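You operate a simulated robot arm through the tools that you are given. There is no shell and no other tool.

The job below is to be done with a simulated robot arm. You get a single attempt, and the scene is never put back.

Task
Put one of the white bread slices from the bread rack in the cake tin. Then open the left wall cupboard door, put the grey mug on the socket worktop surface away on the bottom wall cupboard shelf and shut the door again. Then close the double cupboard door by the open unit. Then close the double cupboard door by the drawers. Then put two of the cans of mandarins from the socket worktop surface on the baking sheet. Then take the cocoa cup on the socket worktop surface and put it away on the baking end of the island. Do these in the order given. Set down upright: grey mug, can of mandarins.

Only the result counts: the job must be done as asked and must still hold three seconds after the hand-in. Knocking over, shifting, dropping, spilling or breaking anything else fails it. Flat cloth is picked up by pressing the open fingertips on it (5 to 10 N) and closing them slowly along it; thin cloth reads only 2 to 8 mm in the jaws.

Robot
A 7-joint arm with a two-finger parallel gripper on a trunk, on a base that moves. Base frame: it is fixed to the floor where the robot stands at the start and does not move with it; the origin is under the middle of the robot, x ahead of it, y to its left, z up. Units: mm, degrees, N and s.
With the tool pointing down near the work surface it reaches from about 100 to 820 mm from the robot's upright axis, wherever it stands. Its first joint turns from -166.0 to 166.0 degrees. Places, roughly: baking end of the island [-2000, 1400, 800]; baking sheet (30x20x1 cm) [800, 500, 900]; bottom wall cupboard shelf [-3900, 2700, 1500]; cake tin (17x17x5 cm) [-1700, 1300, 400]; can of mandarins [500, 750, 1000]; cocoa cup [500, 1250, 1000]; double cupboard door by the drawers [300, 500, 500]; double cupboard door by the open unit [700, 0, 500]; grey mug (12x8x10 cm) [900, 200, 1000]; left wall cupboard door [-4000, 2400, 1900]; white bread slice (2x11x12 cm) [1100, 0, 1000]. Payload 3.43 kg.
The tool frame sits at the grasp point between the pads (the TCP): z along the fingers, y along the line on which they close. The tips reach 30 mm beyond it. Largest opening 94 mm; finger width 28, thickness 10; the body of the gripper, 50 by 96 mm, starts 55 mm behind the TCP.
Orientation is that of the tool frame in the base frame, as [roll, pitch, yaw] about the fixed x, y, z axes, in that order (R = Rz(yaw) Ry(pitch) Rx(roll)). With the fingers straight down and closing along the base's y, the tool's x points along the base's -x, its y along +y and its z along -z.

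Tools
- The arm moves only by the tool step_arm. Its argument "motion" is a list of rows, each a list of 3 entries, a list of its own where there are three numbers: the opening, from 0 (shut) to 1 (fully open), then the shift along the tool's x, y, z in units of 50 mm (1.0 is 50 mm), then the turn, a rotation vector about the tool's x, y, z in units of 5 degrees (1.0 is 5 degrees). In form: [[claw, [tx, ty, tz], [wx, wy, wz]], ...]. A call has 1 to 20 rows; each row shifts and turns the commanded pose from where the row before left it, along the tool's axes as they then stand. A call with a number of a shift or a turn outside -1 to 1 is refused whole. A row lasts 0.2 s, in which the tool goes at most 50 mm and 8.6 degrees; a call with a longer step from one row to the next is refused whole, and so is a gripper value outside its range. A pose out of reach is approached as far as the arm can. The call stops where the force on the tool passes 40 N (or 10 N more than at its start, if that is more) or the arm is blocked; 0.2 s more then pass. The fingers move at their own pace (about 45 mm/s each) and stop on an object; they squeeze with about 41 N. The grip force told is the motor's: it shows also when the fingers shut on nothing. Time passes only in rows, and 0.2 s behind the last, so rows that do not move let the fingers close. The reply holds the time, the measured pose of the TCP, the force on the tool along the base axes, the opening and the grip force, in the units named above and with some noise, with the torque about the TCP (base axes, N m) and any sound that the robot's microphone picked up, and new pictures: "show" is both (left out), scene, wrist or none.
- Cameras (640 x 400 px; columns grow to the right, rows downward): "scene" is now at [488.4, 240.2, 1348.8]; the picture's right is [0.27, -0.96, 0.00], its down [0.54, 0.15, -0.82] and it looks along [0.79, 0.22, 0.57] (base axes); focal length 214 px, centre (320, 200). "wrist" rides on the gripper at [76, 14, -103] in the tool frame; the picture's right is [-0.18, 0.98, 0.00], its down [-0.75, -0.14, -0.64] and it looks along [-0.63, -0.12, 0.77] (tool axes); focal length 243 px, centre (320, 200). There is no depth. A picture from a camera that has moved, and an enlarged one, comes with that camera's place and axes in the base frame and with its lens. The place of the scene camera against the robot may be out by one fixed shift of up to 18 mm in any direction.
- move_column(by): slides the trunk up (or, below 0, down) by that many mm; the arm and the scene camera ride with it, the base frame stays. It gives what a move gives, with no picture.
- steer(legs): drives the robot by 1 to 6 legs, each [ahead, left, turn to the left] in mm, mm and degrees, along the robot's own axes; the way and the turn of a leg run together, so that a leg with both is an arc; at most 1500 mm and 180 degrees a leg. The arm and the cameras ride along, it lands a little off, and it stops where it bumps. It gives what a move gives, and a new picture of the scene camera.
- head_to(pan, tilt): turns the head with the scene camera to pan (to the left, within 103 degrees either way) and tilt (down, from -29 to 69), counted from straight ahead of the robot. It gives what a move gives, and a new picture of the scene camera.
- inspect(camera, box): a new picture of the part [left, top, right, bottom] of that camera's present view, enlarged. It takes no simulated time.
- sign_off(): hands the job in; it is judged then, once.

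Nothing tells you exact positions but the pictures and the camera data. Unless the task says otherwise, let go and move clear before handing in.

The tools are called after "Emit:" as name(argument=value, ...) on one line, values as JSON. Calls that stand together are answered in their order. step_arm: Moves the arm, as the interface text tells. Its arguments: {"type":"object","properties":{"motion":{"type":"array","items":{"type":"array"}},"show":{"type":"string","enum":["both","scene","wrist","none"]}},"required":["motion"]} The other tools are called the same way: move_column (by) moves the trunk up or down; steer (legs) drives the base; head_to (pan, tilt) turns the head that bears the scene camera; inspect (camera, box) takes an enlarged picture of a part of a camera's view; sign_off () hands the job in.

At the start:

```text
time_s: 0.0
tcp_pos: [480.6, 314.7, 1195.2]
ee_rot: [-179.9, -0.3, -179.0]
force: [34.1, 149.3, -171.1]
wrist_torque: [-10.37, -1.21, 2.71]
finger_gap: 94.1
finger_force: 0.0
trunk travel left (down, up): [-350.0, 140.0]
robot x, y, heading: [-3.1, -1.1, -0.1]
head pan, tilt (commanded): [40.0, 68.8]
```

scene: 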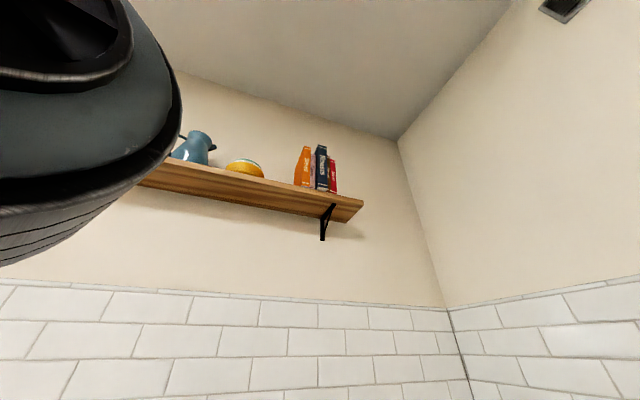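
wrist: 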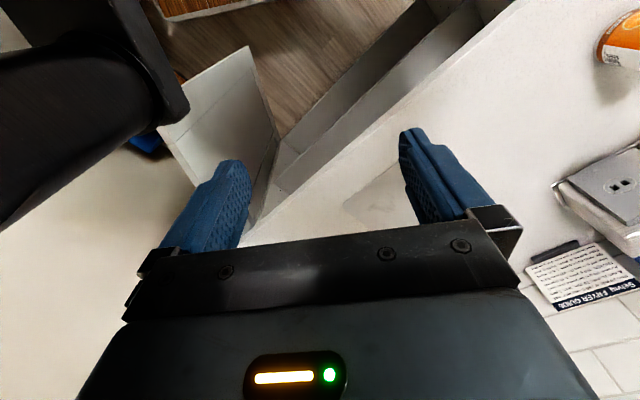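

I see the scene camera looking up at a shelf, with the arm blocking its left side. The force reading suggests the arm and head may be pressing on each other. First I'll turn the head to get an overview.

Emit:
head_to(pan=0, tilt=20)

```text
time_s: 1.2
tcp_pos: [486.2, 315.3, 1189.5]
ee_rot: [-179.9, -0.1, -178.5]
force: [175.7, 29.7, -118.9]
wrist_torque: [2.62, 15.55, 7.67]
finger_gap: 94.1
finger_force: 0.1
trunk travel left (down, up): [-350.0, 140.0]
robot x, y, heading: [1.5, 1.1, 0.0]
head pan, tilt (commanded): [0.0, 20.0]
camera scene: at [497.7, 239.1, 1340.5], right [0.22, -0.98, 0.0], down [0.44, 0.1, -0.89], along [0.87, 0.2, 0.45], focal length 214 px, centre (320, 200)
```

scene: 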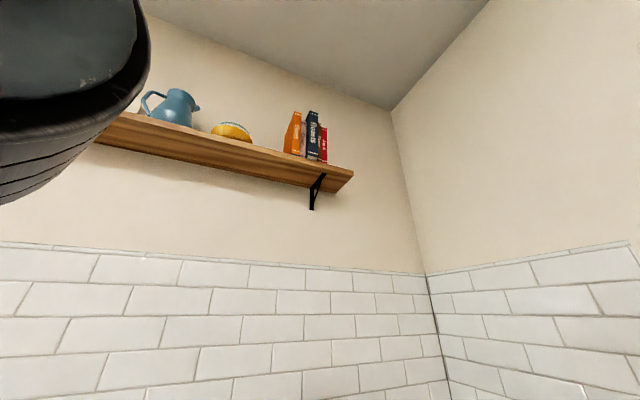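

The head won't follow its command and the tool force is high, so the arm is jammed against the head. I'll slide the arm gently to the left (base +y), away from the camera.

Emit:
step_arm(motion=[[1, [0, 0.4, 0], [0, 0, 0]], [1, [0, 0.4, 0], [0, 0, 0]], [1, [0, 0.4, 0], [0, 0, 0]]])

```text
time_s: 2.0
tcp_pos: [480.4, 374.6, 1196.0]
ee_rot: [-179.8, -0.4, -178.9]
force: [0.7, -1.1, 0.5]
wrist_torque: [-0.02, 0.01, 0.02]
finger_gap: 94.2
finger_force: 0.1
trunk travel left (down, up): [-350.0, 140.0]
robot x, y, heading: [1.0, -1.9, -0.1]
head pan, tilt (commanded): [0.0, 20.0]
camera scene: at [523.7, 223.8, 1270.1], right [0.0, -1.0, 0.0], down [-0.34, 0.0, -0.94], along [0.94, 0.0, -0.34], focal length 214 px, centre (320, 200)
camera wrist: at [404.6, 388.4, 1299.7], right [0.17, 0.99, 0.0], down [0.76, -0.13, 0.64], along [0.63, -0.11, -0.77], focal length 243 px, centre (320, 200)
```

scene: 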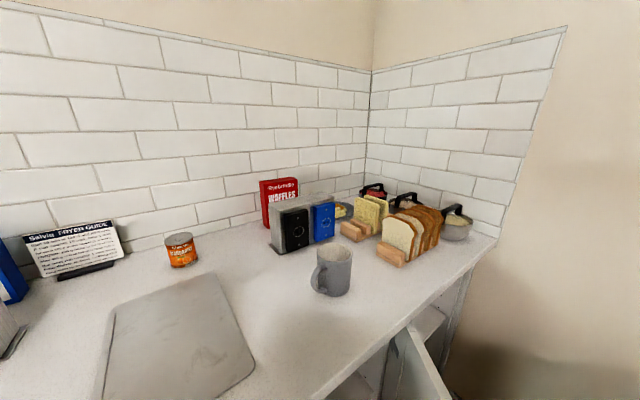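
wrist: 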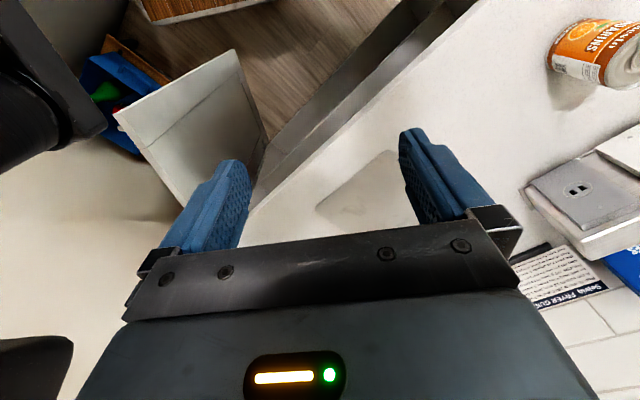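

The head is free now and I can see the worktop: bread rack, grey mug, toaster, waffle box and a can. I'll look around to map the rest of the scene.

Emit:
head_to(pan=50, tilt=30)

Emit:
head_to(pan=100, tilt=30)

Emit:
head_to(pan=-60, tilt=40)

Emit:
head_to(pan=10, tilt=65)

```text
time_s: 3.1
tcp_pos: [480.4, 373.6, 1197.4]
ee_rot: [-179.8, -0.4, -179.0]
force: [0.3, 0.2, 0.1]
wrist_torque: [0.0, -0.01, 0.03]
finger_gap: 94.1
finger_force: 0.0
trunk travel left (down, up): [-350.0, 140.0]
robot x, y, heading: [0.3, 0.1, 0.1]
head pan, tilt (commanded): [50.0, 30.0]
camera scene: at [488.8, 293.2, 1253.9], right [0.77, -0.64, 0.0], down [-0.32, -0.38, -0.87], along [0.56, 0.66, -0.5], focal length 214 px, centre (320, 200)
```

scene: 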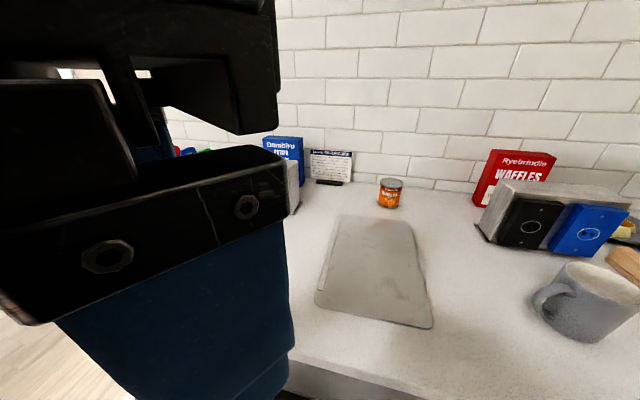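

```text
time_s: 4.3
tcp_pos: [480.5, 373.5, 1195.4]
ee_rot: [-179.9, -0.4, -178.9]
force: [-1.0, -1.1, -0.2]
wrist_torque: [0.0, 0.02, 0.01]
finger_gap: 94.2
finger_force: 0.0
trunk travel left (down, up): [-350.0, 140.0]
robot x, y, heading: [0.8, -0.3, 0.1]
head pan, tilt (commanded): [100.0, 30.0]
camera scene: at [414.9, 313.1, 1253.9], right [0.98, 0.17, 0.0], down [0.09, -0.49, -0.87], along [-0.15, 0.85, -0.5], focal length 214 px, centre (320, 200)
```

scene: 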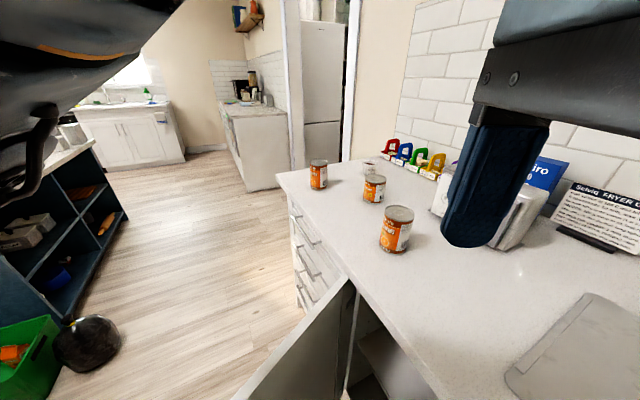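

```text
time_s: 6.8
tcp_pos: [480.4, 374.5, 1196.2]
ee_rot: [-180.0, -0.4, -179.0]
force: [0.4, 0.2, -0.5]
wrist_torque: [0.0, -0.04, 0.01]
finger_gap: 94.0
finger_force: 0.0
trunk travel left (down, up): [-350.0, 140.0]
robot x, y, heading: [1.4, 0.0, -0.1]
head pan, tilt (commanded): [-60.0, 40.0]
camera scene: at [473.1, 150.4, 1238.6], right [-0.87, -0.5, 0.0], down [-0.32, 0.56, -0.77], along [0.38, -0.66, -0.64], focal length 214 px, centre (320, 200)
```

scene: 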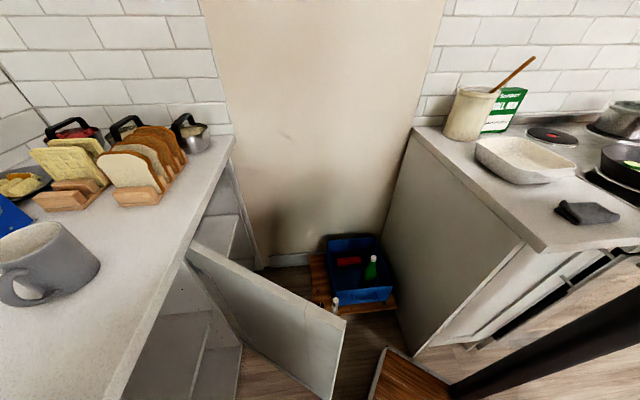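

```text
time_s: 8.2
tcp_pos: [480.2, 373.7, 1194.8]
ee_rot: [-179.9, -0.5, -179.0]
force: [-0.5, 0.3, 0.0]
wrist_torque: [0.01, 0.03, 0.01]
finger_gap: 94.1
finger_force: 0.0
trunk travel left (down, up): [-350.0, 140.0]
robot x, y, heading: [-0.0, -2.9, -0.2]
head pan, tilt (commanded): [10.0, 65.0]
camera scene: at [490.4, 234.5, 1206.3], right [0.17, -0.98, 0.0], down [-0.89, -0.16, -0.42], along [0.42, 0.07, -0.91], focal length 214 px, centre (320, 200)
```

scene: 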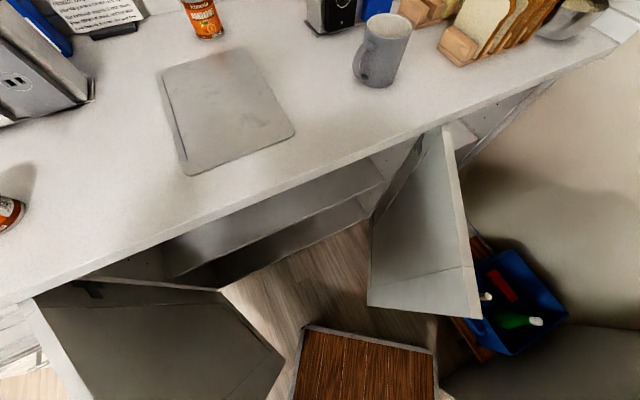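

I can see both double-cupboard doors standing open beside the base, three cans at the far left, one in front of the wall, and the baking sheet on the worktop. Next I'll look back along the robot to learn its own shape and what clearance it has.

Emit:
head_to(pan=103, tilt=66)

Emit:
head_to(pan=-103, tilt=66)

Emit:
head_to(pan=-103, tilt=15)

Emit:
head_to(pan=-103, tilt=-29)

```text
time_s: 9.9
tcp_pos: [481.3, 373.9, 1196.0]
ee_rot: [180.0, -0.4, -178.9]
force: [-0.3, 0.0, -0.2]
wrist_torque: [0.05, 0.02, -0.01]
finger_gap: 94.0
finger_force: 0.0
trunk travel left (down, up): [-350.0, 140.0]
robot x, y, heading: [-0.2, 2.2, -0.0]
head pan, tilt (commanded): [103.0, 66.0]
camera scene: at [417.2, 281.9, 1205.2], right [0.97, 0.22, 0.0], down [0.2, -0.89, -0.41], along [-0.09, 0.4, -0.91], focal length 214 px, centre (320, 200)
```

scene: 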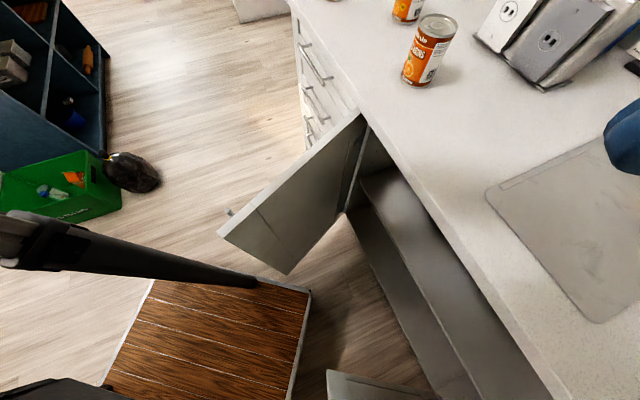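

```text
time_s: 12.9
tcp_pos: [480.9, 374.1, 1195.2]
ee_rot: [-179.9, -0.4, -179.0]
force: [0.1, 0.5, 0.0]
wrist_torque: [0.01, -0.01, 0.02]
finger_gap: 93.9
finger_force: 0.0
trunk travel left (down, up): [-350.0, 140.0]
robot x, y, heading: [4.1, -1.9, -0.1]
head pan, tilt (commanded): [-103.0, 66.0]
camera scene: at [417.2, 166.1, 1205.2], right [-0.97, 0.22, 0.0], down [0.21, 0.89, -0.41], along [-0.09, -0.4, -0.91], focal length 214 px, centre (320, 200)
```

scene: 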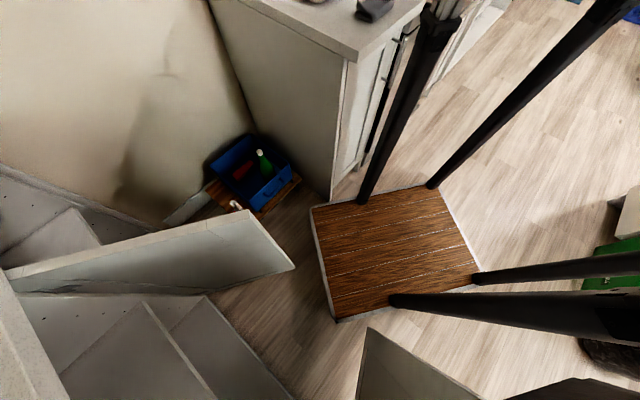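

```text
time_s: 14.1
tcp_pos: [480.6, 375.5, 1196.1]
ee_rot: [-179.9, -0.4, -179.1]
force: [-0.7, 0.4, 0.3]
wrist_torque: [0.01, 0.0, 0.02]
finger_gap: 94.2
finger_force: 0.0
trunk travel left (down, up): [-350.0, 140.0]
robot x, y, heading: [1.0, -4.2, -0.1]
head pan, tilt (commanded): [-103.0, 15.0]
camera scene: at [409.6, 133.0, 1278.0], right [-0.97, 0.23, 0.0], down [0.06, 0.25, -0.97], along [-0.22, -0.94, -0.26], focal length 214 px, centre (320, 200)
```

scene: 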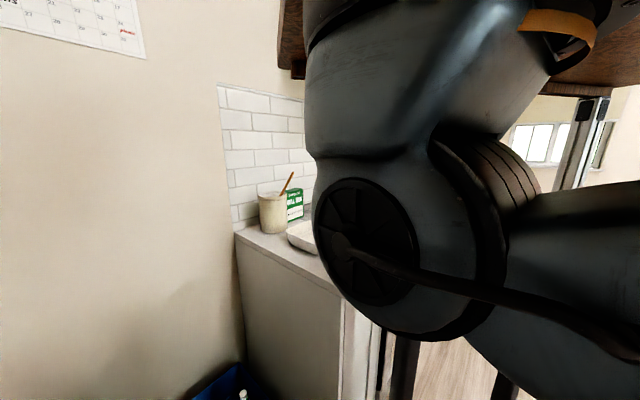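

```text
time_s: 15.2
tcp_pos: [479.4, 374.5, 1195.4]
ee_rot: [-180.0, -0.4, -179.0]
force: [-0.4, -1.0, -0.2]
wrist_torque: [-0.02, 0.03, 0.01]
finger_gap: 94.2
finger_force: 0.2
trunk travel left (down, up): [-350.0, 140.0]
robot x, y, heading: [2.2, -0.7, -0.2]
head pan, tilt (commanded): [-103.0, -28.6]
camera scene: at [415.5, 158.7, 1342.3], right [-0.97, 0.23, 0.0], down [-0.11, -0.47, -0.88], along [-0.2, -0.86, 0.48], focal length 214 px, centre (320, 200)
```

scene: 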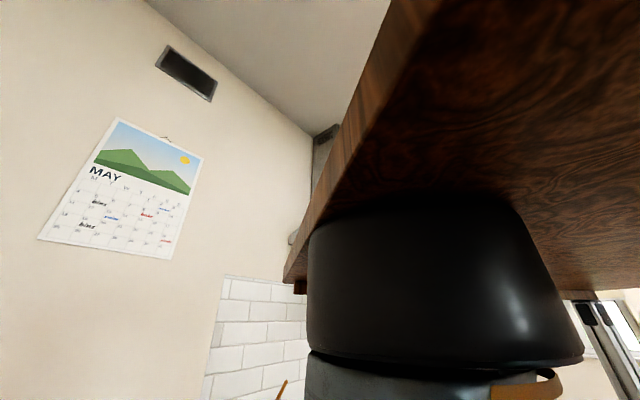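

The arm hangs upside down from an overhead board on four thin legs. The deck front is at about x≈376, and the tip of the right door is about 130 mm ahead of it. I'll edge forward 85 mm to bring the bread (about [1075, 0, 960]) within reach, then look closely at the rack.

Emit:
steer(legs=[[85, 0, 0]])

Emit:
head_to(pan=-25, tilt=30)

Emit:
inspect(camera="scene", box=[220, 60, 460, 210])

```text
time_s: 16.3
tcp_pos: [564.6, 375.7, 1197.5]
ee_rot: [-179.8, -0.5, -178.8]
force: [0.2, -0.8, -0.8]
wrist_torque: [0.01, -0.02, 0.04]
finger_gap: 94.1
finger_force: 0.1
trunk travel left (down, up): [-350.0, 140.0]
robot x, y, heading: [81.9, -0.1, -0.3]
head pan, tilt (commanded): [-103.0, -28.6]
camera scene: at [499.9, 158.7, 1342.4], right [-0.97, 0.22, 0.0], down [-0.11, -0.47, -0.88], along [-0.2, -0.86, 0.48], focal length 214 px, centre (320, 200)
```

scene: 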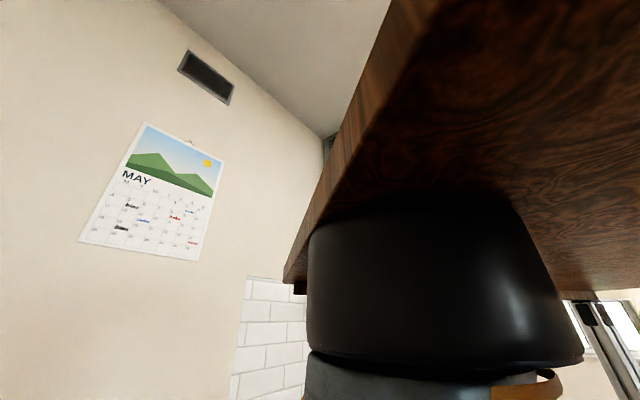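

```text
time_s: 17.8
tcp_pos: [565.4, 374.7, 1195.3]
ee_rot: [-180.0, -0.4, -178.9]
force: [0.7, 0.0, -0.1]
wrist_torque: [0.03, -0.02, 0.03]
finger_gap: 93.9
finger_force: 0.1
trunk travel left (down, up): [-350.0, 140.0]
robot x, y, heading: [83.6, 4.0, 0.2]
head pan, tilt (commanded): [-25.0, 30.0]
camera scene: at [597.0, 185.7, 1254.0], right [-0.42, -0.91, 0.0], down [-0.45, 0.21, -0.87], along [0.78, -0.37, -0.5], focal length 214 px, centre (320, 200)
```

scene: 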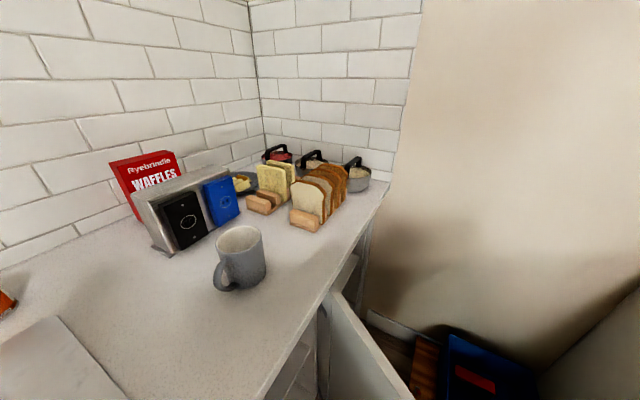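

```text
2.67 times, centred on (340, 135) of scene
camera zoom: at [597.0, 185.7, 1254.0], right [-0.42, -0.91, 0.0], down [-0.45, 0.21, -0.87], along [0.78, -0.37, -0.5], focal length 572 px, centre (267, 373)
```

zoom: 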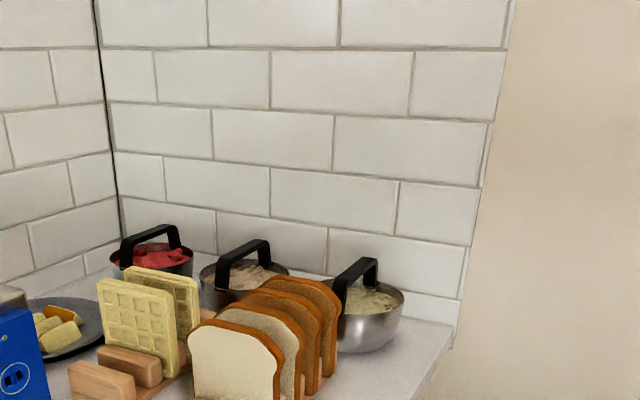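

The bread rack stands near the corner with several slices upright in it: white in front, brown behind. I'll zoom in further to tell the white slices from the brown ones.

Emit:
inspect(camera="scene", box=[240, 150, 384, 240])

Emit:
head_to(pan=-20, tilt=50)

Emit:
inspect(camera="scene", box=[230, 40, 390, 140])

```text
4.44 times, centred on (312, 195) of scene
camera zoom: at [597.0, 185.7, 1254.0], right [-0.42, -0.91, 0.0], down [-0.45, 0.21, -0.87], along [0.78, -0.37, -0.5], focal length 953 px, centre (356, 222)
```

zoom: 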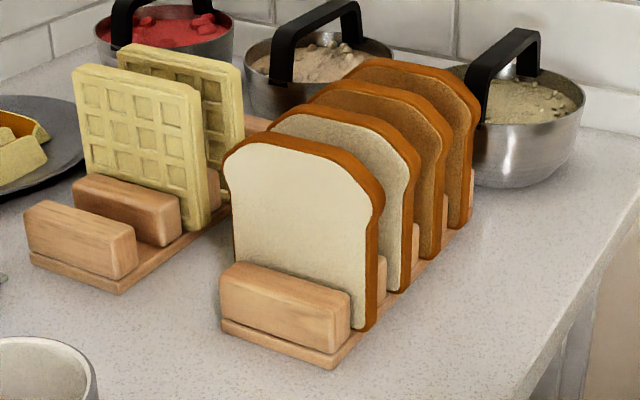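

```text
time_s: 18.6
tcp_pos: [564.1, 375.6, 1196.8]
ee_rot: [-180.0, -0.4, -178.9]
force: [0.6, -0.2, -0.1]
wrist_torque: [-0.05, -0.02, -0.02]
finger_gap: 93.8
finger_force: 0.1
trunk travel left (down, up): [-350.0, 140.0]
robot x, y, heading: [85.6, 1.7, 0.0]
head pan, tilt (commanded): [-20.0, 50.0]
camera scene: at [587.4, 197.6, 1224.4], right [-0.34, -0.94, 0.0], down [-0.72, 0.26, -0.64], along [0.6, -0.22, -0.77], focal length 214 px, centre (320, 200)
```

scene: 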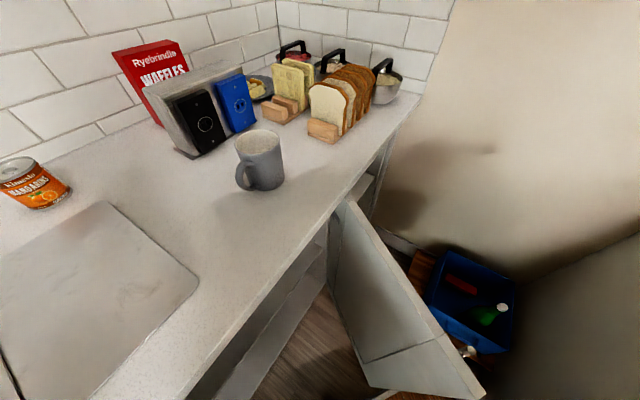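

```text
4.00 times, centred on (310, 90) of scene
camera zoom: at [587.4, 197.6, 1224.4], right [-0.34, -0.94, 0.0], down [-0.72, 0.26, -0.64], along [0.6, -0.22, -0.77], focal length 858 px, centre (360, 640)
```

zoom: 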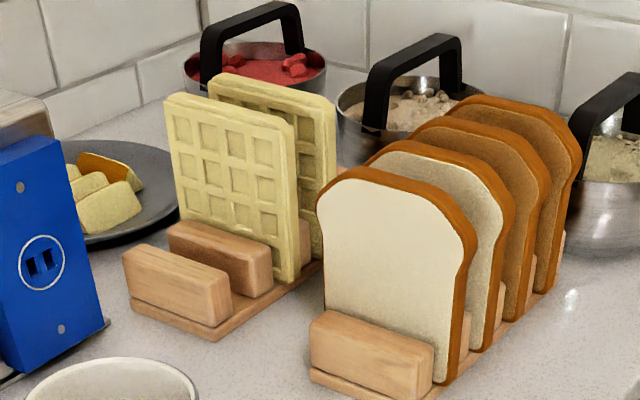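

The front slice is clearly white, and its row runs along the worktop with the slice faces square to it. Before swinging the arm across, I'll check how the arm links lie around the head.

Emit:
head_to(pan=80, tilt=-15)

Emit:
head_to(pan=103, tilt=5)

```text
time_s: 20.4
tcp_pos: [564.9, 374.4, 1196.7]
ee_rot: [-179.8, -0.4, -179.0]
force: [0.2, -0.4, 0.0]
wrist_torque: [-0.01, 0.03, 0.0]
finger_gap: 93.9
finger_force: 0.1
trunk travel left (down, up): [-350.0, 140.0]
robot x, y, heading: [86.1, -2.4, 0.1]
head pan, tilt (commanded): [80.0, -15.0]
camera scene: at [529.1, 303.3, 1324.7], right [0.98, -0.17, 0.0], down [0.04, 0.25, -0.97], along [0.17, 0.95, 0.26], focal length 214 px, centre (320, 200)
```

scene: 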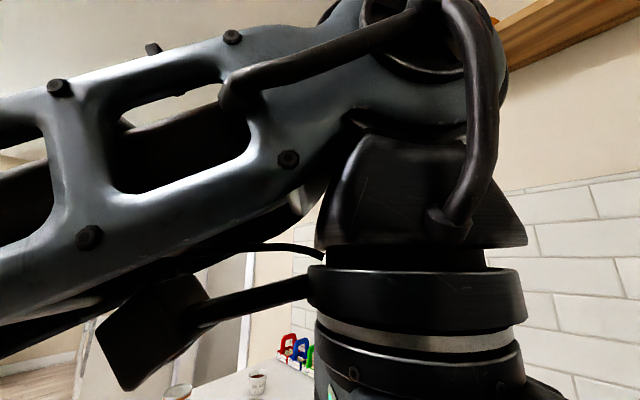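

```text
time_s: 21.2
tcp_pos: [564.5, 374.8, 1196.5]
ee_rot: [-180.0, -0.3, -178.8]
force: [0.0, 1.0, 0.1]
wrist_torque: [0.01, 0.01, 0.01]
finger_gap: 93.9
finger_force: 0.1
trunk travel left (down, up): [-350.0, 140.0]
robot x, y, heading: [81.6, -0.8, -0.0]
head pan, tilt (commanded): [103.0, 5.0]
camera scene: at [494.5, 313.5, 1294.4], right [0.97, 0.22, 0.0], down [0.02, -0.08, -1.0], along [-0.22, 0.97, -0.09], focal length 214 px, centre (320, 200)
```

scene: 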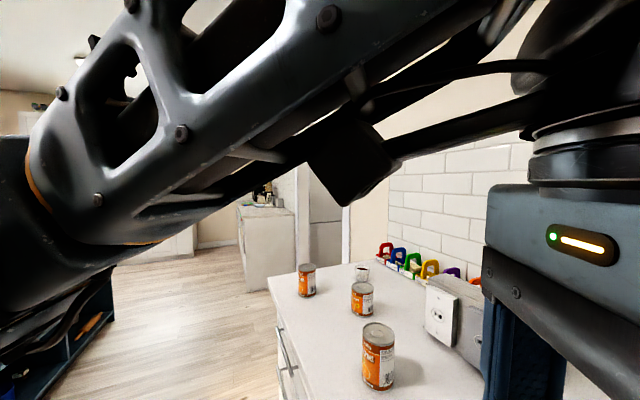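

The elbow and forearm pass to the left of the hanging head, so swinging to the front would hit it again. I'll back off into the open, raise the trunk and lower the hand, so the arm can cross underneath the head.

Emit:
steer(legs=[[-400, 0, 0]])

Emit:
move_column(by=138)

Emit:
head_to(pan=60, tilt=20)

```text
time_s: 23.7
tcp_pos: [171.4, 372.3, 1195.3]
ee_rot: [-179.9, -0.4, -179.4]
force: [-0.6, 0.2, 0.1]
wrist_torque: [0.01, -0.04, -0.03]
finger_gap: 94.1
finger_force: 0.1
trunk travel left (down, up): [-350.0, 140.0]
robot x, y, heading: [-310.1, -0.8, -0.5]
head pan, tilt (commanded): [103.0, 5.0]
camera scene: at [100.5, 311.8, 1294.3], right [0.98, 0.22, 0.0], down [0.02, -0.09, -1.0], along [-0.22, 0.97, -0.09], focal length 214 px, centre (320, 200)
```

scene: 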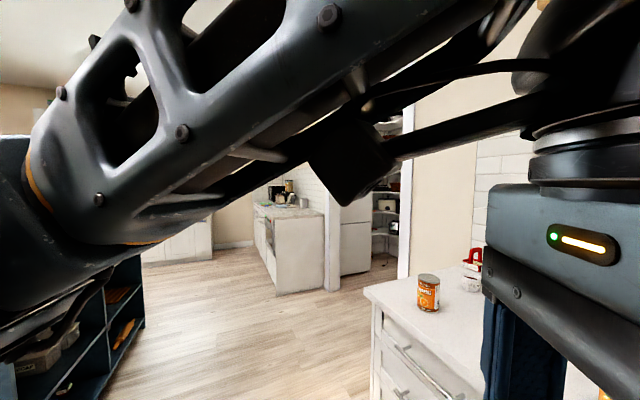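

```text
time_s: 25.4
tcp_pos: [170.6, 370.8, 1334.8]
ee_rot: [-179.9, -0.4, -179.4]
force: [-0.4, 0.2, 0.0]
wrist_torque: [-0.02, 0.03, 0.02]
finger_gap: 93.9
finger_force: 0.1
trunk travel left (down, up): [-488.0, 2.0]
robot x, y, heading: [-309.7, 0.2, -0.3]
head pan, tilt (commanded): [103.0, 5.0]
```

```text
time_s: 26.5
tcp_pos: [170.7, 371.8, 1333.4]
ee_rot: [-179.9, -0.3, -179.5]
force: [-0.7, 0.5, -0.4]
wrist_torque: [-0.02, -0.01, -0.01]
finger_gap: 94.1
finger_force: 0.0
trunk travel left (down, up): [-488.0, 2.0]
robot x, y, heading: [-310.9, -0.6, -0.6]
head pan, tilt (commanded): [60.0, 20.0]
camera scene: at [167.6, 302.4, 1408.0], right [0.86, -0.51, 0.0], down [-0.17, -0.29, -0.94], along [0.48, 0.81, -0.34], focal length 214 px, centre (320, 200)
```

scene: 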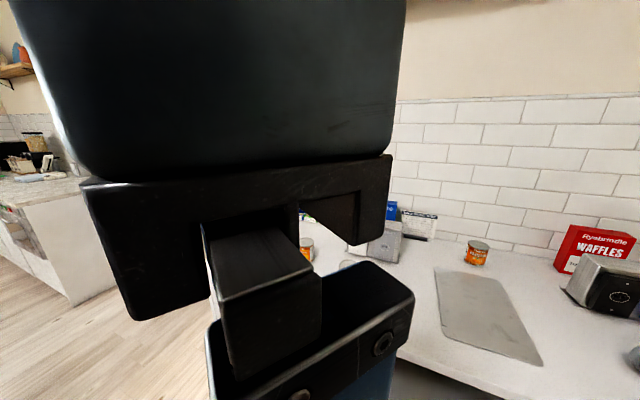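

Trunk raised. Now I'll lower the hand about 360 mm, keeping the fingertips above the open door.

Emit:
step_arm(motion=[[1, [0, 0, 0.9], [0, 0, 0]], [1, [0, 0, 0.9], [0, 0, 0]], [1, [0, 0, 0.9], [0, 0, 0]], [1, [0, 0, 0.9], [0, 0, 0]], [1, [0, 0, 0.9], [0, 0, 0]], [1, [0, 0, 0.9], [0, 0, 0]], [1, [0, 0, 0.9], [0, 0, 0]], [1, [0, 0, 0.9], [0, 0, 0]]])

```text
time_s: 28.3
tcp_pos: [180.0, 366.5, 974.4]
ee_rot: [-179.9, -0.4, 179.1]
force: [-0.1, 1.7, 0.3]
wrist_torque: [-0.01, -0.02, -0.01]
finger_gap: 94.0
finger_force: 0.1
trunk travel left (down, up): [-488.0, 2.0]
robot x, y, heading: [-308.2, -4.8, -0.4]
head pan, tilt (commanded): [60.0, 20.0]
camera scene: at [167.5, 302.5, 1408.1], right [0.86, -0.51, 0.0], down [-0.17, -0.29, -0.94], along [0.48, 0.81, -0.34], focal length 214 px, centre (320, 200)
camera wrist: at [104.8, 383.4, 1077.3], right [0.2, 0.98, 0.0], down [0.76, -0.15, 0.64], along [0.62, -0.13, -0.77], focal length 243 px, centre (320, 200)
```

scene: 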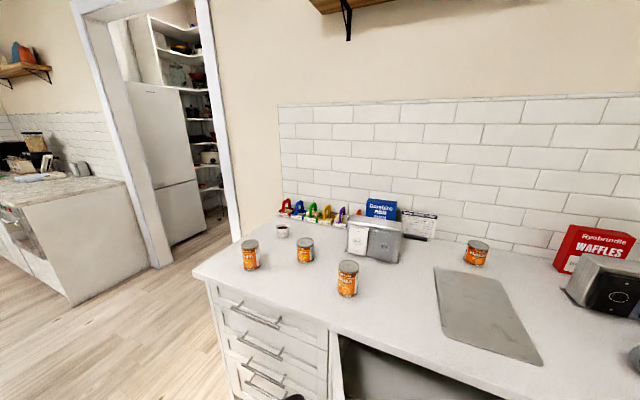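
wrist: 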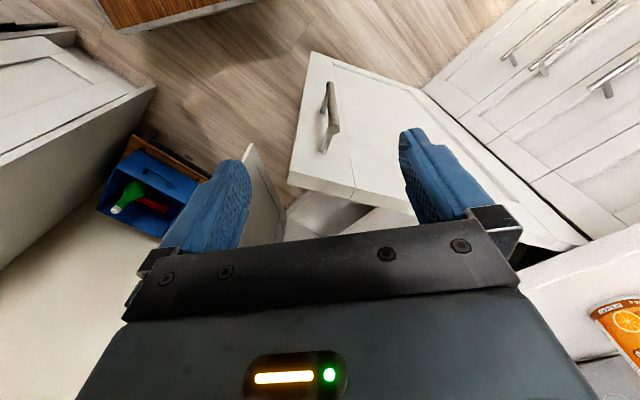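

The hand is low now and the view is clear. Next I'll swing it to the right, under the head, watching the forces.

Emit:
step_arm(motion=[[1, [-0.6, -0.4, 0], [0, 0, 0]], [1, [-0.6, -0.4, 0], [0, 0, 0]], [1, [-0.6, -0.6, 0], [0, 0, 0]], [1, [-0.6, -0.6, 0], [0, 0, 0]], [1, [-0.6, -0.6, 0], [0, 0, 0]]], show="scene")

Emit:
step_arm(motion=[[1, [-0.6, -0.7, 0], [0, 0, 0]], [1, [-0.6, -0.7, 0], [0, 0, 0]], [1, [-0.5, -0.8, 0], [0, 0, 0]], [1, [-0.5, -0.8, 0], [0, 0, 0]], [1, [-0.5, -0.8, 0], [0, 0, 0]]], show="scene")

```text
time_s: 29.5
tcp_pos: [320.1, 243.5, 969.4]
ee_rot: [-179.8, -0.4, -179.3]
force: [-0.8, 0.2, -1.1]
wrist_torque: [-0.01, 0.0, 0.02]
finger_gap: 93.7
finger_force: 0.1
trunk travel left (down, up): [-488.0, 2.0]
robot x, y, heading: [-310.8, 4.2, -0.4]
head pan, tilt (commanded): [60.0, 20.0]
camera scene: at [167.2, 302.7, 1408.0], right [0.86, -0.51, 0.0], down [-0.17, -0.29, -0.94], along [0.48, 0.81, -0.34], focal length 214 px, centre (320, 200)
```

scene: 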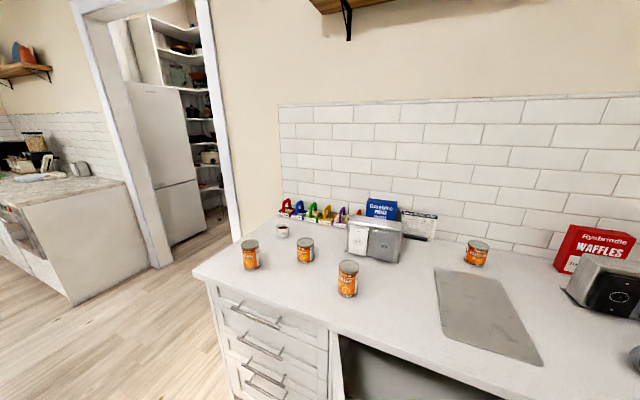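

```text
time_s: 30.7
tcp_pos: [458.9, 56.7, 972.4]
ee_rot: [-179.9, -0.4, -179.3]
force: [-0.2, 0.3, 0.3]
wrist_torque: [-0.01, 0.02, 0.03]
finger_gap: 94.0
finger_force: 0.0
trunk travel left (down, up): [-488.0, 2.0]
robot x, y, heading: [-312.1, 0.5, -0.7]
head pan, tilt (commanded): [60.0, 20.0]
camera scene: at [167.2, 303.1, 1408.0], right [0.86, -0.51, 0.0], down [-0.17, -0.3, -0.94], along [0.48, 0.81, -0.34], focal length 214 px, centre (320, 200)
```

scene: 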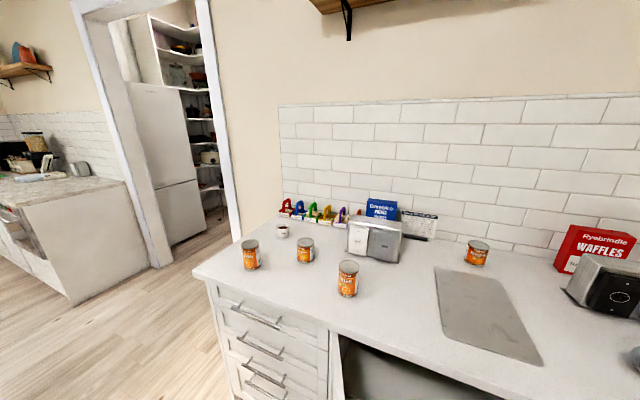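

The arm crossed under the head without contact. I'll raise the hand and check the front view with the arm in its new position.

Emit:
step_arm(motion=[[1, [0, 0, -0.9], [0, 0, 0]], [1, [0, 0, -0.9], [0, 0, 0]], [1, [0, 0, -0.9], [0, 0, 0]]], show="none")

Emit:
head_to(pan=0, tilt=25)

Emit:
head_to(pan=-60, tilt=15)

```text
time_s: 31.5
tcp_pos: [447.5, 41.5, 1090.1]
ee_rot: [-176.9, -2.4, -179.2]
force: [-0.5, -0.2, -0.6]
wrist_torque: [-0.02, 0.02, 0.0]
finger_gap: 94.0
finger_force: 0.1
trunk travel left (down, up): [-488.0, 2.0]
robot x, y, heading: [-310.7, 4.0, -0.7]
head pan, tilt (commanded): [60.0, 20.0]
```

```text
time_s: 32.8
tcp_pos: [448.4, 38.9, 1090.0]
ee_rot: [-177.0, -2.3, -179.5]
force: [0.1, -0.4, -0.2]
wrist_torque: [0.01, -0.01, 0.01]
finger_gap: 93.7
finger_force: 0.1
trunk travel left (down, up): [-488.0, 2.0]
robot x, y, heading: [-309.5, 5.0, -0.7]
head pan, tilt (commanded): [0.0, 25.0]
camera scene: at [212.6, 221.4, 1399.9], right [-0.01, -1.0, 0.0], down [-0.42, 0.0, -0.91], along [0.91, -0.01, -0.42], focal length 214 px, centre (320, 200)
```

scene: 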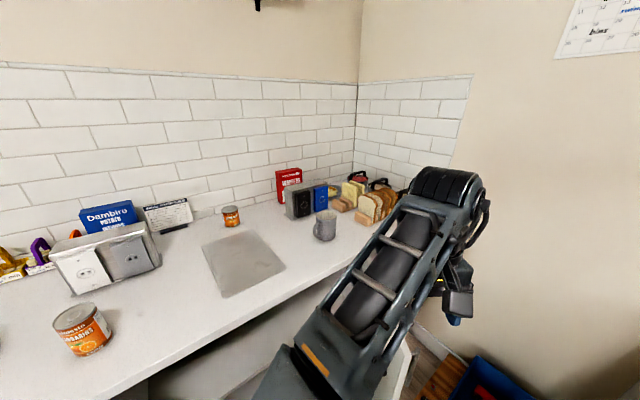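

```text
time_s: 34.1
tcp_pos: [449.4, 39.4, 1089.3]
ee_rot: [-177.1, -2.3, -179.8]
force: [-0.5, -1.1, -0.4]
wrist_torque: [0.0, -0.03, 0.03]
finger_gap: 94.0
finger_force: 0.0
trunk travel left (down, up): [-488.0, 2.0]
robot x, y, heading: [-314.3, 1.0, -0.4]
head pan, tilt (commanded): [-60.0, 15.0]
camera scene: at [166.5, 140.8, 1416.1], right [-0.87, -0.49, 0.0], down [-0.13, 0.23, -0.97], along [0.48, -0.84, -0.26], focal length 214 px, centre (320, 200)
```

scene: 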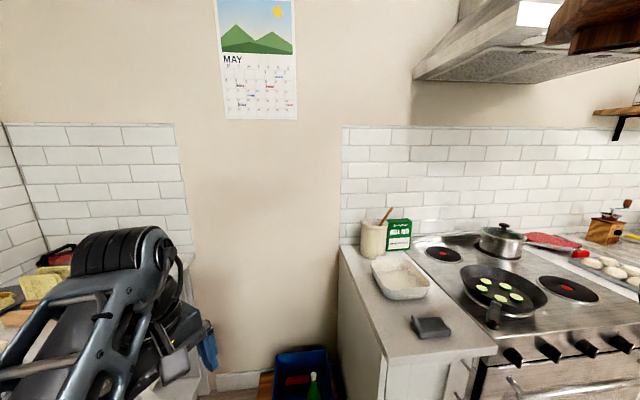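

The pose drifted by about 17 mm, so some joint limit is near at this short radius. I'll extend the hand forward and see whether tracking recovers.

Emit:
step_arm(motion=[[1, [-0.8, 0, 0], [0, 0, 0]], [1, [-0.8, 0, 0], [0, 0, 0]], [1, [0, 0, 0], [0, 0, 0]]], show="none")

```text
time_s: 34.9
tcp_pos: [539.2, 55.9, 1104.3]
ee_rot: [-179.9, -0.4, -179.4]
force: [-0.4, -0.5, 0.5]
wrist_torque: [0.01, 0.02, 0.0]
finger_gap: 94.1
finger_force: 0.0
trunk travel left (down, up): [-488.0, 2.0]
robot x, y, heading: [-311.0, -1.3, -0.9]
head pan, tilt (commanded): [-60.0, 15.0]
```

Tracking is good again at the larger radius. I'll now turn the tool so the fingers close along the bread row (yaw about -142.5°).

Emit:
step_arm(motion=[[1, [0, 0, 0], [0, 0, -0.93]], [1, [0, 0, 0], [0, 0, -0.93]], [1, [0, 0, 0], [0, 0, -0.93]], [1, [0, 0, 0], [0, 0, -0.93]], [1, [0, 0, 0], [0, 0, -0.93]], [1, [0, 0, 0], [0, 0, -0.93]], [1, [0, 0, 0], [0, 0, -0.93]], [1, [0, 0, 0], [0, 0, -0.93]]], show="none")

Emit:
steer(legs=[[385, 0, 0.6]])

Emit:
head_to(pan=-15, tilt=35)

```text
time_s: 36.7
tcp_pos: [538.3, 56.1, 1107.4]
ee_rot: [179.8, -0.4, -142.2]
force: [-0.2, -0.3, 0.3]
wrist_torque: [0.02, -0.01, -0.01]
finger_gap: 94.0
finger_force: 0.0
trunk travel left (down, up): [-488.0, 2.0]
robot x, y, heading: [-310.6, 2.7, -0.7]
head pan, tilt (commanded): [-60.0, 15.0]
```

```text
time_s: 39.1
tcp_pos: [922.8, 53.8, 1105.7]
ee_rot: [179.9, -0.4, -142.0]
force: [1.2, 0.1, 0.5]
wrist_torque: [0.02, -0.01, -0.03]
finger_gap: 93.7
finger_force: 0.0
trunk travel left (down, up): [-488.0, 2.0]
robot x, y, heading: [72.3, -5.1, -0.4]
head pan, tilt (commanded): [-60.0, 15.0]
camera scene: at [550.7, 139.7, 1416.2], right [-0.87, -0.5, 0.0], down [-0.13, 0.22, -0.97], along [0.48, -0.84, -0.26], focal length 214 px, centre (320, 200)
```

scene: 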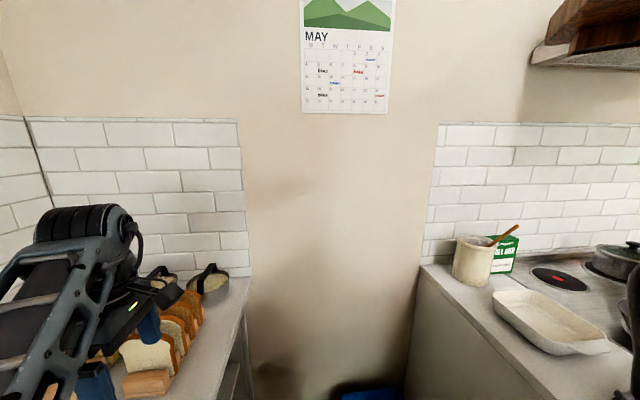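

```text
time_s: 40.2
tcp_pos: [922.9, 54.4, 1107.4]
ee_rot: [179.9, -0.4, -141.9]
force: [0.8, 0.6, 0.2]
wrist_torque: [0.0, -0.02, -0.04]
finger_gap: 93.8
finger_force: 0.0
trunk travel left (down, up): [-488.0, 2.0]
robot x, y, heading: [74.0, 0.3, -0.2]
head pan, tilt (commanded): [-15.0, 35.0]
camera scene: at [589.5, 197.6, 1384.1], right [-0.26, -0.96, 0.0], down [-0.55, 0.15, -0.82], along [0.79, -0.22, -0.57], focal length 214 px, centre (320, 200)
```

scene: 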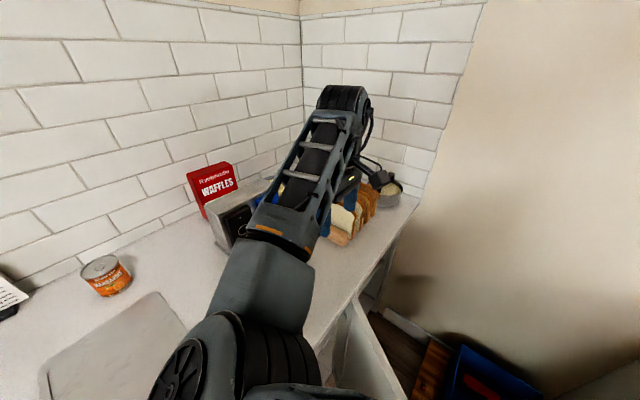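

Now I'll look with the wrist camera to see the rack from the gripper.

Emit:
step_arm(motion=[[0.6, [0, 0, 0], [0, 0, 0]], [0.6, [0, 0, 0], [0, 0, 0]]], show="wrist")

```text
time_s: 40.8
tcp_pos: [922.8, 55.5, 1105.4]
ee_rot: [179.9, -0.4, -142.0]
force: [0.0, 0.7, 0.3]
wrist_torque: [0.05, -0.02, 0.02]
finger_gap: 56.5
finger_force: 0.0
trunk travel left (down, up): [-488.0, 2.0]
robot x, y, heading: [75.1, -3.8, -0.3]
head pan, tilt (commanded): [-15.0, 35.0]
camera wrist: at [855.5, 20.5, 1209.8], right [-0.46, 0.89, 0.0], down [0.69, 0.35, 0.64], along [0.56, 0.29, -0.77], focal length 243 px, centre (320, 200)
```

wrist: 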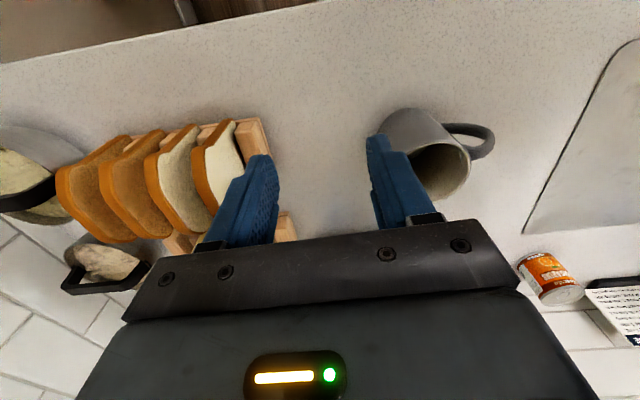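

Emit:
inspect(camera="wrist", box=[40, 90, 296, 250])

```text
2.50 times, centred on (168, 170) of wrist
camera zoom: at [855.5, 20.5, 1209.8], right [-0.46, 0.89, 0.0], down [0.69, 0.35, 0.64], along [0.56, 0.29, -0.77], focal length 606 px, centre (700, 275)
```

zoom: 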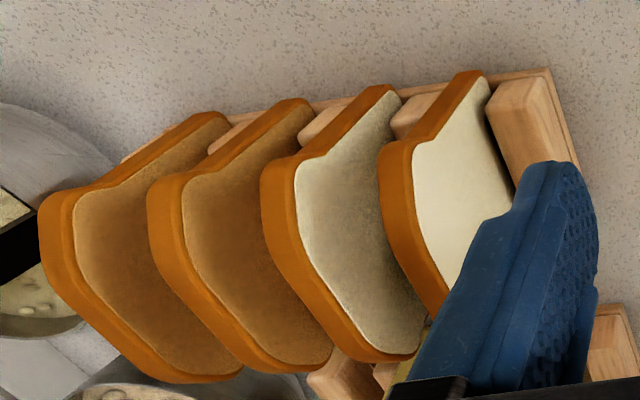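

I can make out the four slices at about 45 mm pitch; slice 1 (white) is centred near [1030, 6]. I'll move above it with the jaws at about 37 mm and verify with the wrist camera.

Emit:
step_arm(motion=[[0.4, [-0.36, -0.7, 0], [0, 0, 0]], [0.4, [-0.36, -0.7, 0], [0, 0, 0]], [0.4, [-0.36, -0.7, 0], [0, 0, 0]], [0.4, [0, 0, 0], [0, 0, 0]]], show="both")

Emit:
inspect(camera="wrist", box=[160, 60, 480, 260])

```text
time_s: 41.8
tcp_pos: [1030.7, 4.8, 1104.2]
ee_rot: [180.0, -0.4, -142.2]
force: [-0.1, -0.7, 0.0]
wrist_torque: [0.03, 0.02, -0.01]
finger_gap: 37.4
finger_force: 0.2
trunk travel left (down, up): [-488.0, 2.0]
robot x, y, heading: [69.1, -1.9, -0.2]
head pan, tilt (commanded): [-15.0, 35.0]
camera scene: at [589.6, 197.4, 1384.1], right [-0.26, -0.96, 0.0], down [-0.55, 0.15, -0.82], along [0.79, -0.22, -0.57], focal length 214 px, centre (320, 200)
camera wrist: at [963.1, -29.8, 1208.2], right [-0.46, 0.89, 0.0], down [0.69, 0.35, 0.64], along [0.56, 0.29, -0.77], focal length 243 px, centre (320, 200)
```

scene: 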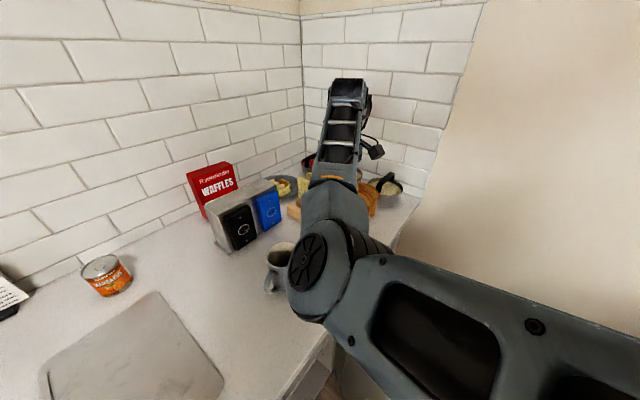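
wrist: 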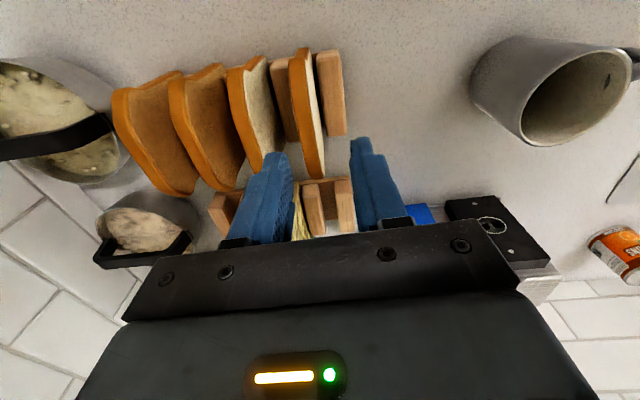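

```text
2.00 times, centred on (320, 160) of wrist
camera zoom: at [963.1, -29.8, 1208.2], right [-0.46, 0.89, 0.0], down [0.69, 0.35, 0.64], along [0.56, 0.29, -0.77], focal length 485 px, centre (320, 280)
```

zoom: 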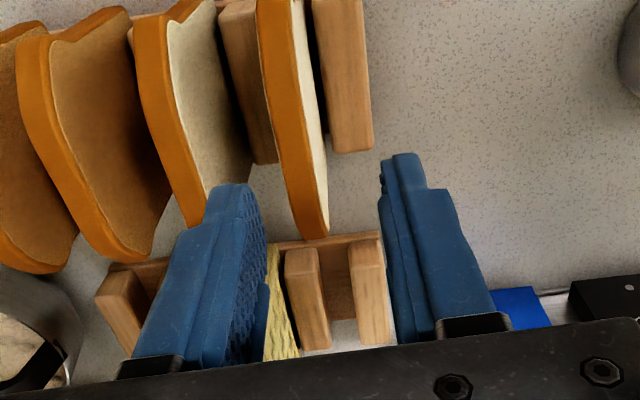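

Slice 1's centreline sits about 9.5 mm toward the other slices from the TCP, and it is rotated by about 2.5°. I'll correct for both, then descend so the fingers straddle only slice 1.

Emit:
step_arm(motion=[[0.4, [0.06, -0.19, 0], [0, 0, 0.5]], [0.4, [0, 0, 0.5], [0, 0, 0]], [0.4, [0, 0, 0.3], [0, 0, 0]], [0.4, [0, 0, 0], [0, 0, 0]]], show="wrist")

Emit:
inspect(camera="wrist", box=[160, 60, 480, 260])

```text
time_s: 42.8
tcp_pos: [1033.2, -5.3, 1064.3]
ee_rot: [179.9, -0.4, -144.5]
force: [0.1, 0.3, 0.2]
wrist_torque: [-0.01, -0.01, 0.04]
finger_gap: 37.5
finger_force: 0.0
trunk travel left (down, up): [-488.0, 2.0]
robot x, y, heading: [70.4, -1.4, -0.3]
head pan, tilt (commanded): [-15.0, 35.0]
camera wrist: at [963.9, -35.7, 1168.4], right [-0.42, 0.91, 0.0], down [0.7, 0.32, 0.64], along [0.58, 0.27, -0.77], focal length 243 px, centre (320, 200)
```

wrist: 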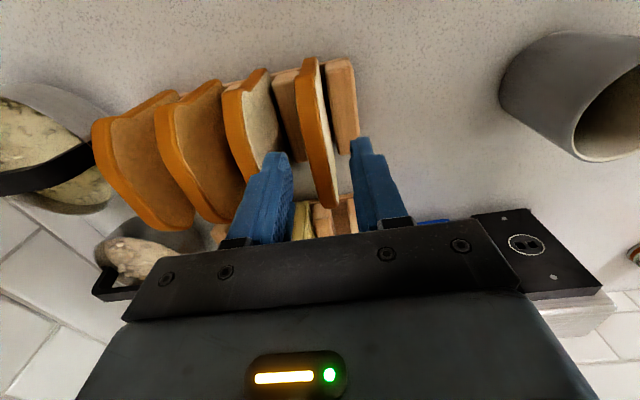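

```text
2.00 times, centred on (320, 160) of wrist
camera zoom: at [963.9, -35.7, 1168.4], right [-0.42, 0.91, 0.0], down [0.7, 0.32, 0.64], along [0.58, 0.27, -0.77], focal length 485 px, centre (320, 280)
```

zoom: 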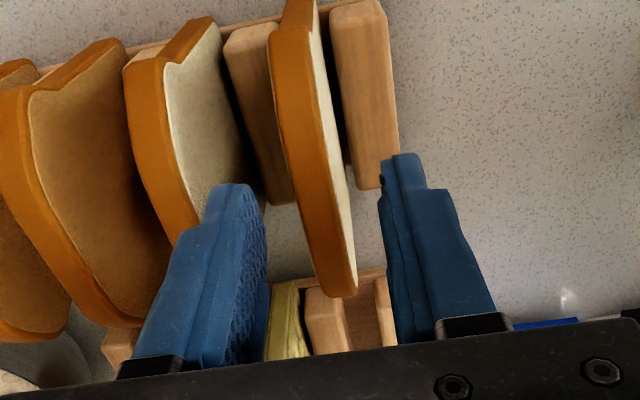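

The slice is centred between the fingertips. I'll descend about 60 mm and close.

Emit:
step_arm(motion=[[0.4, [0, -0.03, 0.3], [0, 0, 0]], [0.4, [0, 0, 0.3], [0, 0, 0]], [0.4, [0, 0, 0.3], [0, 0, 0]], [0.4, [0, 0, 0.3], [0, 0, 0]], [0.4, [0, 0, 0], [0, 0, 0]]], show="wrist")

Emit:
inspect(camera="wrist", box=[160, 60, 480, 260])

```text
time_s: 44.0
tcp_pos: [1034.0, -5.0, 1004.4]
ee_rot: [179.9, -0.4, -144.6]
force: [-0.2, -0.4, 0.2]
wrist_torque: [0.0, 0.03, -0.02]
finger_gap: 37.7
finger_force: 0.0
trunk travel left (down, up): [-488.0, 2.0]
robot x, y, heading: [73.9, -4.7, -0.2]
head pan, tilt (commanded): [-15.0, 35.0]
camera wrist: at [966.0, -36.4, 1108.3], right [-0.42, 0.91, 0.0], down [0.7, 0.32, 0.64], along [0.58, 0.27, -0.77], focal length 243 px, centre (320, 200)
```

wrist: 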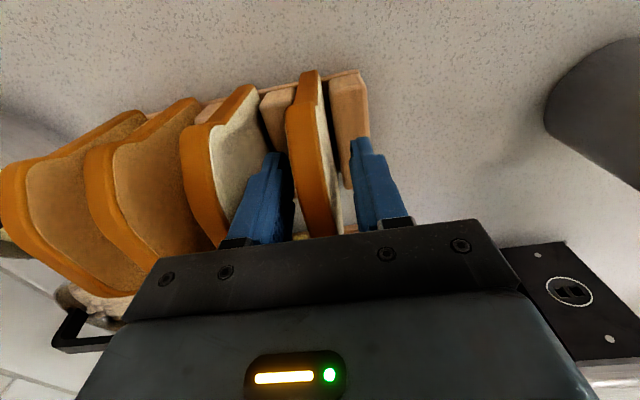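

```text
2.00 times, centred on (320, 160) of wrist
camera zoom: at [966.0, -36.4, 1108.3], right [-0.42, 0.91, 0.0], down [0.7, 0.32, 0.64], along [0.58, 0.27, -0.77], focal length 485 px, centre (320, 280)
```

zoom: 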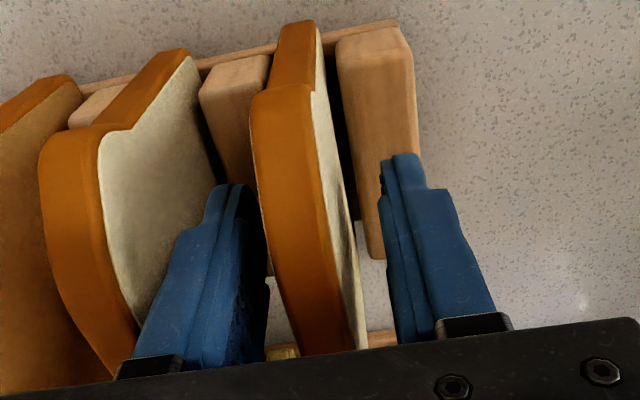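

The left finger is in the gap between slices 1 and 2, so I'll close the gripper.

Emit:
step_arm(motion=[[0.2, [0, 0, 0], [0, 0, 0]], [0.1, [0, 0, 0], [0, 0, 0]], [0.0, [0, 0, 0], [0, 0, 0]], [0.0, [0, 0, 0], [0, 0, 0]], [0.0, [0, 0, 0], [0, 0, 0]]], show="wrist")

```text
time_s: 45.2
tcp_pos: [1033.3, -4.5, 1004.3]
ee_rot: [179.9, -0.4, -144.4]
force: [0.3, -0.1, 0.2]
wrist_torque: [-0.01, -0.02, -0.03]
finger_gap: 15.6
finger_force: 40.5
trunk travel left (down, up): [-488.0, 2.0]
robot x, y, heading: [72.5, -1.7, -0.2]
head pan, tilt (commanded): [-15.0, 35.0]
camera wrist: at [966.0, -36.4, 1108.6], right [-0.42, 0.91, 0.0], down [0.7, 0.32, 0.64], along [0.58, 0.27, -0.77], focal length 243 px, centre (320, 200)
```

wrist: 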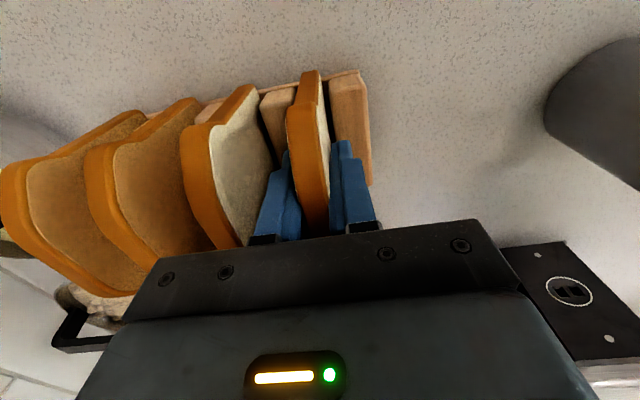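

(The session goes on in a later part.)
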